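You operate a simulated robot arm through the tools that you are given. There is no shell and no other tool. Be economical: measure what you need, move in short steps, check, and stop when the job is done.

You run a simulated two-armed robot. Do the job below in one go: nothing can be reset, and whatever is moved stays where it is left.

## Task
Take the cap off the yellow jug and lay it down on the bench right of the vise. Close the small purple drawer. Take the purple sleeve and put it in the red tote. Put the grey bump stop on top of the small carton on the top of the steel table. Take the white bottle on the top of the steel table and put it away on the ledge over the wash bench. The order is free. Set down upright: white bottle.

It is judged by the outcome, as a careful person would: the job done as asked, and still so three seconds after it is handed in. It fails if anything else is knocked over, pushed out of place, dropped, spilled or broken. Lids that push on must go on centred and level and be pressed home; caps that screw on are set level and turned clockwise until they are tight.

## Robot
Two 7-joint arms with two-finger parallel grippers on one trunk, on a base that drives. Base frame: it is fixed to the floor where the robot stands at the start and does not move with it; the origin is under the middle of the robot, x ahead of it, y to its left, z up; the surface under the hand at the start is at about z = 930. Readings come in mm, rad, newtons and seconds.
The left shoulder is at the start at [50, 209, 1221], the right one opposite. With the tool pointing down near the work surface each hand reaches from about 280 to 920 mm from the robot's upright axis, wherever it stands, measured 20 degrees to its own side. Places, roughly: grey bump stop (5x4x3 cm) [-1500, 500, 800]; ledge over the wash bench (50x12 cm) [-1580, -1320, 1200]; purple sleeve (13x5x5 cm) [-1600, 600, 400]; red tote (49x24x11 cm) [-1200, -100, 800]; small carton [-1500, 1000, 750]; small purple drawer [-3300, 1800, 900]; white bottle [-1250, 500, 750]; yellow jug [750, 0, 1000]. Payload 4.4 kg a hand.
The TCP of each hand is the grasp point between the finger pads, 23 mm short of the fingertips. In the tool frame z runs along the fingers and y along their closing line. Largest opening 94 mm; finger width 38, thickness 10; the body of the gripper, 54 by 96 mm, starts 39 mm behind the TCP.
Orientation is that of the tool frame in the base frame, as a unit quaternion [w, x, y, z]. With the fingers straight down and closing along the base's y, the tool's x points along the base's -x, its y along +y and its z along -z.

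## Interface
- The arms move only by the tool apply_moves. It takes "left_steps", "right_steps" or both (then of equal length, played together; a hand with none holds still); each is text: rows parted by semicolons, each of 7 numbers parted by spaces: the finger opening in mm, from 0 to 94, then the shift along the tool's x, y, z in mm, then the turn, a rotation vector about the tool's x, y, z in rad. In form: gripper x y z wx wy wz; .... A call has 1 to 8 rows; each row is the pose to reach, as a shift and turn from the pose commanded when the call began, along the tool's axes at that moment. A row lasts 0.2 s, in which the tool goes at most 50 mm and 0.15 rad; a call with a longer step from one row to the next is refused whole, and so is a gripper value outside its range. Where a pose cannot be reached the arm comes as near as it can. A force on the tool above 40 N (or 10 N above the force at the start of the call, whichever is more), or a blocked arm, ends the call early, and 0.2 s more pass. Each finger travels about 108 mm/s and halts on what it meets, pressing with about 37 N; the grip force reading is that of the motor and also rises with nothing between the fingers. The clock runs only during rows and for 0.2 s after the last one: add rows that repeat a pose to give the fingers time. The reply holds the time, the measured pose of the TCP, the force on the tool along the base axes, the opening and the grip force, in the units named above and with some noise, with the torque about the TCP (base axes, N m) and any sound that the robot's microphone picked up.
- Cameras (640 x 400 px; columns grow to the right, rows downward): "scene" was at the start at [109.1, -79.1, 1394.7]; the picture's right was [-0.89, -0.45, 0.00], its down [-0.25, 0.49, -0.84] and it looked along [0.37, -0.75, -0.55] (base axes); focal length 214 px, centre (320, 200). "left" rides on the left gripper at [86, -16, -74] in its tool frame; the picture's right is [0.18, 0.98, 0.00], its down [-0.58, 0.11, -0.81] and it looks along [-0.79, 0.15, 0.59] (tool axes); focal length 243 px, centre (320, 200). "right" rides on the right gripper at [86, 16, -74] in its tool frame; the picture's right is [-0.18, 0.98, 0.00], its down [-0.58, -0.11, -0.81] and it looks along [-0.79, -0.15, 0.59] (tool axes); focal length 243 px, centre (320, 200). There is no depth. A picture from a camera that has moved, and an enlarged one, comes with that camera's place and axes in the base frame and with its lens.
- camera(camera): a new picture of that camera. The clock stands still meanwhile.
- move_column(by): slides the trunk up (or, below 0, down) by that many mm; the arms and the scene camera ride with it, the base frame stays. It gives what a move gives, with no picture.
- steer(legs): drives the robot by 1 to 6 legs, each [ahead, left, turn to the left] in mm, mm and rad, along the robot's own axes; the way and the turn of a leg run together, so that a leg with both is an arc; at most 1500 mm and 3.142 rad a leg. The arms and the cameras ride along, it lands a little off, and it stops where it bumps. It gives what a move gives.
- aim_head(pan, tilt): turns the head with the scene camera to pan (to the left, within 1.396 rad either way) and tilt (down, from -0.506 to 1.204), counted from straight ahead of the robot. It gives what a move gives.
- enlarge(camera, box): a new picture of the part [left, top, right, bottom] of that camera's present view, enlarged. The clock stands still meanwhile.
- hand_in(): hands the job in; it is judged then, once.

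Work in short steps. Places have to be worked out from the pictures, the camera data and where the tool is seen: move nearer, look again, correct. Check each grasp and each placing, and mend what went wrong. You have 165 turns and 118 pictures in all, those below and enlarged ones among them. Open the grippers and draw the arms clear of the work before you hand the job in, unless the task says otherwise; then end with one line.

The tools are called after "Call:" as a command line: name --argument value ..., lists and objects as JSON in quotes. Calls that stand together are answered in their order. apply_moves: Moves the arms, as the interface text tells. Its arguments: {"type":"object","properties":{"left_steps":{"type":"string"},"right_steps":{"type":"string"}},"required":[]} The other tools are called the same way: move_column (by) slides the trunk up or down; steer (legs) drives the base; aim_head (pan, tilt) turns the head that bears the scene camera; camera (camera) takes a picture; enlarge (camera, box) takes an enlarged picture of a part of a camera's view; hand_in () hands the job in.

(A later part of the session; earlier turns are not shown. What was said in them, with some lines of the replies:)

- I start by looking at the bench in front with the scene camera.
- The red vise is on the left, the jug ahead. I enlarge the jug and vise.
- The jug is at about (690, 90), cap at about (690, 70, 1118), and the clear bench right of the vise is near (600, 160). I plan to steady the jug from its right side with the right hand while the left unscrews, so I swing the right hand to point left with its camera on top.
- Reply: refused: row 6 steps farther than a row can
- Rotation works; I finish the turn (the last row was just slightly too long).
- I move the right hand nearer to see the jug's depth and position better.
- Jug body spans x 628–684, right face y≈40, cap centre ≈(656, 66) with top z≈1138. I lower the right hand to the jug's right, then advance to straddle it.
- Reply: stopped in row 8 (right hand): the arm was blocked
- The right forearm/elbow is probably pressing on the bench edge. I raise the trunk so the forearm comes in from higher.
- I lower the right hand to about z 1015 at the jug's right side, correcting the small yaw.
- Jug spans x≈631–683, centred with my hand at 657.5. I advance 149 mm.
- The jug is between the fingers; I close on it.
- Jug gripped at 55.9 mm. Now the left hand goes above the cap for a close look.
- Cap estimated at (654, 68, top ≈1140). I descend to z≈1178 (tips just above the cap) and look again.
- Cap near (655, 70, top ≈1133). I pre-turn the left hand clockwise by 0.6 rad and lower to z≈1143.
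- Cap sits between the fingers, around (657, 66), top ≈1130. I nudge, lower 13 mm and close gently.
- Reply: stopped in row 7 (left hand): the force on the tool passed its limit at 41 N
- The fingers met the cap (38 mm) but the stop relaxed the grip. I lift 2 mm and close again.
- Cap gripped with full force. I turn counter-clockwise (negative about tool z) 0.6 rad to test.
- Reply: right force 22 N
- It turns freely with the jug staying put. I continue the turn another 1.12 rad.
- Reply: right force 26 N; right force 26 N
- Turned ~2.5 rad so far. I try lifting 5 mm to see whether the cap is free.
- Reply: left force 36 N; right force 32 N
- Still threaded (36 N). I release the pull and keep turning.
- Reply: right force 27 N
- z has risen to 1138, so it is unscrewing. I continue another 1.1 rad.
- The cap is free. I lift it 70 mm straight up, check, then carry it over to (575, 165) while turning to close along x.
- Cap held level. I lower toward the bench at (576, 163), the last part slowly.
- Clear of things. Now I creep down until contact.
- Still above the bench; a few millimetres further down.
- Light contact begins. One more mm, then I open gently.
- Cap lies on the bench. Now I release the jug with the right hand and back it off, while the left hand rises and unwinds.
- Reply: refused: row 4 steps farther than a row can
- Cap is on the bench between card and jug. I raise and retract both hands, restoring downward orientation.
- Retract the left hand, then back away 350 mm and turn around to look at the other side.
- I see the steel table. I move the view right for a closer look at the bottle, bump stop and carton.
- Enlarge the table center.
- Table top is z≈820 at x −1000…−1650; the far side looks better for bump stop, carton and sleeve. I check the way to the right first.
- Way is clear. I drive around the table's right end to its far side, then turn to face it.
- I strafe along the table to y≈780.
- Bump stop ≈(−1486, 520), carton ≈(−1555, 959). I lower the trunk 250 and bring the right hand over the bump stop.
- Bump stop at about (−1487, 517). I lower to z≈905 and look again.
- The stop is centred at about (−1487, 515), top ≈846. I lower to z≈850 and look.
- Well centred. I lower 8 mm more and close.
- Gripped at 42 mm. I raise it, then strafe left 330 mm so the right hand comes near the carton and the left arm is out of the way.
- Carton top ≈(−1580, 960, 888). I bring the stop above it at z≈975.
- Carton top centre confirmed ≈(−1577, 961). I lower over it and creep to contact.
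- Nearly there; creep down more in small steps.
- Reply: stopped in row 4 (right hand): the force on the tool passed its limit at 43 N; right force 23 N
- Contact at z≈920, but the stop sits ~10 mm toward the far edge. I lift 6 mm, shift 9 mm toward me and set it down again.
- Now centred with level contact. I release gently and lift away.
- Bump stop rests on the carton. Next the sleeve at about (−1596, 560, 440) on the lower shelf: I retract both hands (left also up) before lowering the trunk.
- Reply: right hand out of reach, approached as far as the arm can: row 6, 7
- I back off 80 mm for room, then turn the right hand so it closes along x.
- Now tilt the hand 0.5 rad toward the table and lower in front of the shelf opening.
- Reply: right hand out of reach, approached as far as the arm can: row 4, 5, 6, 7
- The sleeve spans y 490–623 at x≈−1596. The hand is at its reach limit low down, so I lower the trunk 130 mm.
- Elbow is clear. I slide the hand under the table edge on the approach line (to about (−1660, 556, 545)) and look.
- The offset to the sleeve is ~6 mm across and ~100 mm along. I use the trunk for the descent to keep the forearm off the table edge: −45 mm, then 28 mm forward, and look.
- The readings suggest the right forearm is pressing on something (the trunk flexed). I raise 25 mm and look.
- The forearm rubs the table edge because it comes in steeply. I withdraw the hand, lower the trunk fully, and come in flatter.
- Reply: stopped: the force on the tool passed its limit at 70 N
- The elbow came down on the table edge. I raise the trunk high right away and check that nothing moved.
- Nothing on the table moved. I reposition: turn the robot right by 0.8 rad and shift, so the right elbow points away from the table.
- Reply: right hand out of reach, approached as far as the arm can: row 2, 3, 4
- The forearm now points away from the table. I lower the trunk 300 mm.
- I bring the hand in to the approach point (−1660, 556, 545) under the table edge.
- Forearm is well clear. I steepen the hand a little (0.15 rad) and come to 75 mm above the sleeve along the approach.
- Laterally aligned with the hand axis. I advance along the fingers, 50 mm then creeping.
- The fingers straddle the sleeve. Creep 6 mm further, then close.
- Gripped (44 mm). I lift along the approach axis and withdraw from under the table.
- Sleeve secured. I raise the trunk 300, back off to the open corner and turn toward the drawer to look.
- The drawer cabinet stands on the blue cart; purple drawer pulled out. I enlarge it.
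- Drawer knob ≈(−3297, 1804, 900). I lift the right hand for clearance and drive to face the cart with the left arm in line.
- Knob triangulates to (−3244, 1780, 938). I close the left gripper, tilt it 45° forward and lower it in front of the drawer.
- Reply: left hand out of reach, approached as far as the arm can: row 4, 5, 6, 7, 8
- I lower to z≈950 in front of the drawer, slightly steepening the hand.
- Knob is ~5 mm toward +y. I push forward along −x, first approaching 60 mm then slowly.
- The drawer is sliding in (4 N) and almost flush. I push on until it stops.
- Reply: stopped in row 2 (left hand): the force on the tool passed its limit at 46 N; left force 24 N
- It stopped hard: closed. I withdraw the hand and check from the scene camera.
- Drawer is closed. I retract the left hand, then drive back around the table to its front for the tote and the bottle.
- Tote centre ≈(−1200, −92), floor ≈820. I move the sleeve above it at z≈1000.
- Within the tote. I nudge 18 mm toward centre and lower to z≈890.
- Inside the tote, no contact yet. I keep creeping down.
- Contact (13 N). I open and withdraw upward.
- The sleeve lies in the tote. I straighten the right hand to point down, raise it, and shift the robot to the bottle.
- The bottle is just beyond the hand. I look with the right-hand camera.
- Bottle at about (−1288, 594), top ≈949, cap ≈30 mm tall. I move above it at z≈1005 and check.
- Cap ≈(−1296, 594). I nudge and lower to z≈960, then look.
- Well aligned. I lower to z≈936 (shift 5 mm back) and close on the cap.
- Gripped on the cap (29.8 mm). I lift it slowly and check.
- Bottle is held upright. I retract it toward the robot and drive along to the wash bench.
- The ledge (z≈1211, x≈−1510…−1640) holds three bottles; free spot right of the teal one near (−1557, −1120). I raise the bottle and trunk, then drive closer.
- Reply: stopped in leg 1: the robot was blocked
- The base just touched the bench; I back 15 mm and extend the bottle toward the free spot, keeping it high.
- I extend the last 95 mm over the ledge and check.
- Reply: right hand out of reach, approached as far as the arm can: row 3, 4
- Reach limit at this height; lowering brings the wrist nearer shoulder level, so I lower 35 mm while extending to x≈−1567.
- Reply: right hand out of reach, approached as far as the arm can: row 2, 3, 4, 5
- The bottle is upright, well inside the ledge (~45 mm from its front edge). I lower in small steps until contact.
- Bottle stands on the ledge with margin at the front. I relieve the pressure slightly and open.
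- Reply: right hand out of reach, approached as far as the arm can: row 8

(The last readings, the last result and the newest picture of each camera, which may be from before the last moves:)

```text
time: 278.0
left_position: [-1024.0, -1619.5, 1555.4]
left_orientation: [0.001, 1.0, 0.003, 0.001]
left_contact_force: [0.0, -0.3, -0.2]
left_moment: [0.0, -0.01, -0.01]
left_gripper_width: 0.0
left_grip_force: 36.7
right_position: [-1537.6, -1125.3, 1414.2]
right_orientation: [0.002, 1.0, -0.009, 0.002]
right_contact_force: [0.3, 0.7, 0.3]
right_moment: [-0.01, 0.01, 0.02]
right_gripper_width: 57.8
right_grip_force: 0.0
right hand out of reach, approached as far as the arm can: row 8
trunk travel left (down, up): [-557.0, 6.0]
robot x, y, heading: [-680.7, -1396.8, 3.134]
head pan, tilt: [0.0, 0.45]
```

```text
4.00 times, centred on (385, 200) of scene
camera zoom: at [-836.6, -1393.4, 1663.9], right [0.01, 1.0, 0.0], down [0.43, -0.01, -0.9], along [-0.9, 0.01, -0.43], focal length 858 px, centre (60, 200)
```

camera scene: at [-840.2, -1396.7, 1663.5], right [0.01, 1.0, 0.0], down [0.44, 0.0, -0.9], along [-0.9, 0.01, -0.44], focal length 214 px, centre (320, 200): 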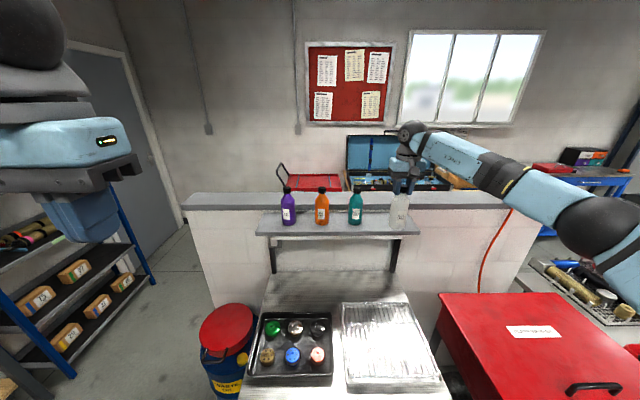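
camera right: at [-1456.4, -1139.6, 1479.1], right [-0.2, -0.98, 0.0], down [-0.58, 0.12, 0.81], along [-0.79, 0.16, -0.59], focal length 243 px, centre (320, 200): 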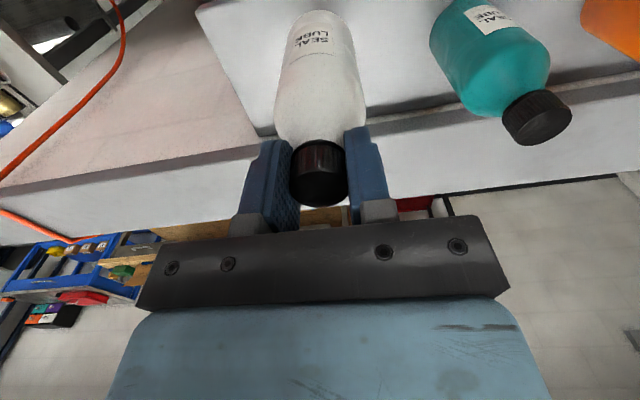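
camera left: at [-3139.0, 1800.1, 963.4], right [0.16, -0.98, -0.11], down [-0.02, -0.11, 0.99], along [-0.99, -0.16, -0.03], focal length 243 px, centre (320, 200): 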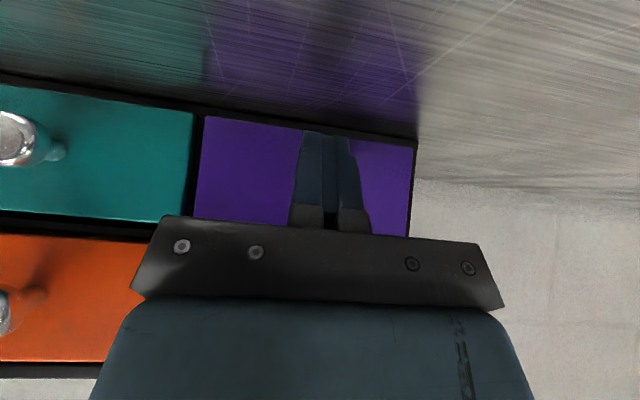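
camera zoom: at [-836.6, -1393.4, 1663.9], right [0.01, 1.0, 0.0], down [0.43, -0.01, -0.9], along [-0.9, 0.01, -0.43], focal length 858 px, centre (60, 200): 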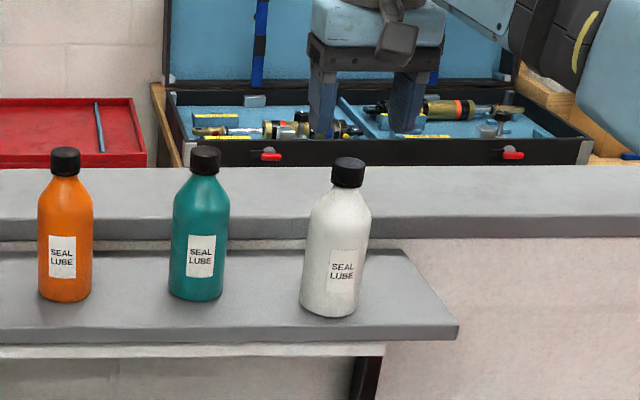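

The bottle stands upright and free. I retract the right hand, open the left gripper, and back the robot away.

Call:
apply_moves --right_steps "58 10 0 -5 0 0 0; 60 50 0 -10 0 0 0; 60 95 0 -15 0 0 0; 60 140 0 -15 0 0 0; 60 185 0 -15 0 0 0; 60 230 0 -15 0 0 0; 60 275 0 -15 0 0 0; 60 320 0 -15 0 0 0" --left_steps "20 0 0 0 0 0 0; 40 0 0 0 0 0 0; 60 0 0 0 0 0 0; 60 0 0 0 0 0 0; 60 0 0 0 0 0 0; 60 0 0 0 0 0 0; 60 0 0 0 0 0 0; 60 0 0 0 0 0 0"

Call:
steer --legs '[[-250, 0, 0], [0, -900, 0]]'

Call:
aim_head --pan 0.0 --tilt 0.55

Call:
camera --camera "scene"

```text
time: 279.8
left_position: [-1024.7, -1619.5, 1554.8]
left_orientation: [0.0, 1.0, 0.003, 0.0]
left_contact_force: [0.3, -0.2, 0.6]
left_moment: [-0.01, 0.04, -0.03]
left_gripper_width: 60.0
left_grip_force: 0.0
right_position: [-1215.4, -1131.4, 1430.4]
right_orientation: [0.0, 1.0, -0.011, 0.0]
right_contact_force: [0.0, 0.5, 0.1]
right_moment: [-0.01, 0.04, 0.02]
right_gripper_width: 60.1
right_grip_force: 0.0
trunk travel left (down, up): [-557.0, 6.0]
robot x, y, heading: [-680.8, -1398.2, 3.128]
head pan, tilt: [0.0, 0.45]
```

```text
time: 289.5
left_position: [-763.2, -717.9, 1555.8]
left_orientation: [-0.001, 1.0, 0.001, 0.001]
left_contact_force: [-0.2, -0.6, 0.1]
left_moment: [-0.01, -0.06, 0.02]
left_gripper_width: 60.0
left_grip_force: 0.1
right_position: [-954.6, -228.3, 1430.1]
right_orientation: [0.0, 1.0, -0.013, 0.001]
right_contact_force: [-0.7, 0.1, 0.2]
right_moment: [-0.01, -0.01, 0.05]
right_gripper_width: 59.9
right_grip_force: 0.1
trunk travel left (down, up): [-557.0, 6.0]
robot x, y, heading: [-414.3, -495.5, 3.126]
head pan, tilt: [0.0, 0.45]
```

```text
time: 290.2
left_position: [-762.3, -716.3, 1555.1]
left_orientation: [-0.001, 1.0, 0.0, 0.0]
left_contact_force: [-0.2, 0.1, -0.9]
left_moment: [0.01, -0.03, 0.03]
left_gripper_width: 60.1
left_grip_force: 0.2
right_position: [-953.4, -228.2, 1428.8]
right_orientation: [0.0, 1.0, -0.012, 0.001]
right_contact_force: [-0.5, -0.1, -0.6]
right_moment: [-0.02, 0.0, 0.02]
right_gripper_width: 59.9
right_grip_force: 0.0
trunk travel left (down, up): [-557.0, 6.0]
robot x, y, heading: [-417.1, -494.6, 3.124]
head pan, tilt: [0.0, 0.55]
```

```text
13 pictures are left
camera scene: at [-572.2, -492.0, 1654.8], right [0.02, 1.0, 0.0], down [0.52, -0.01, -0.85], along [-0.85, 0.01, -0.52], focal length 214 px, centre (320, 200)
```

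scene: 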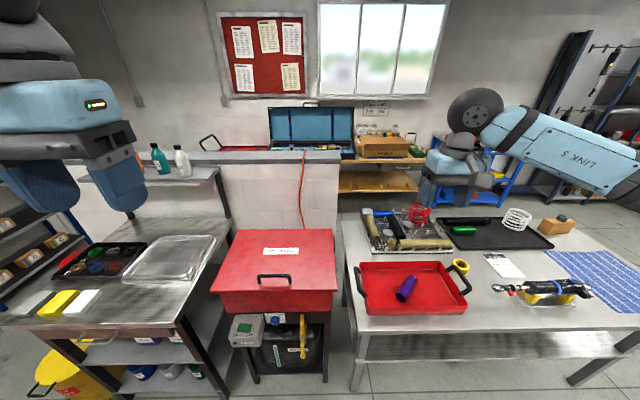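

All five results show in place: bottle upright on the ledge, sleeve in the tote, stop on the carton, drawer closed, cap on the bench. I hand in.

Call:
hand_in

```text
The job is handed in.
```

All five jobs are done and handed in. The jug cap lies on the bench right of the vise and the purple drawer is closed. The purple sleeve is in the red tote, the grey bump stop sits on the carton, and the white bottle stands upright on the ledge. While I was reaching for the sleeve, the right arm pressed against the steel table's edge, but the pictures afterwards showed nothing moved.
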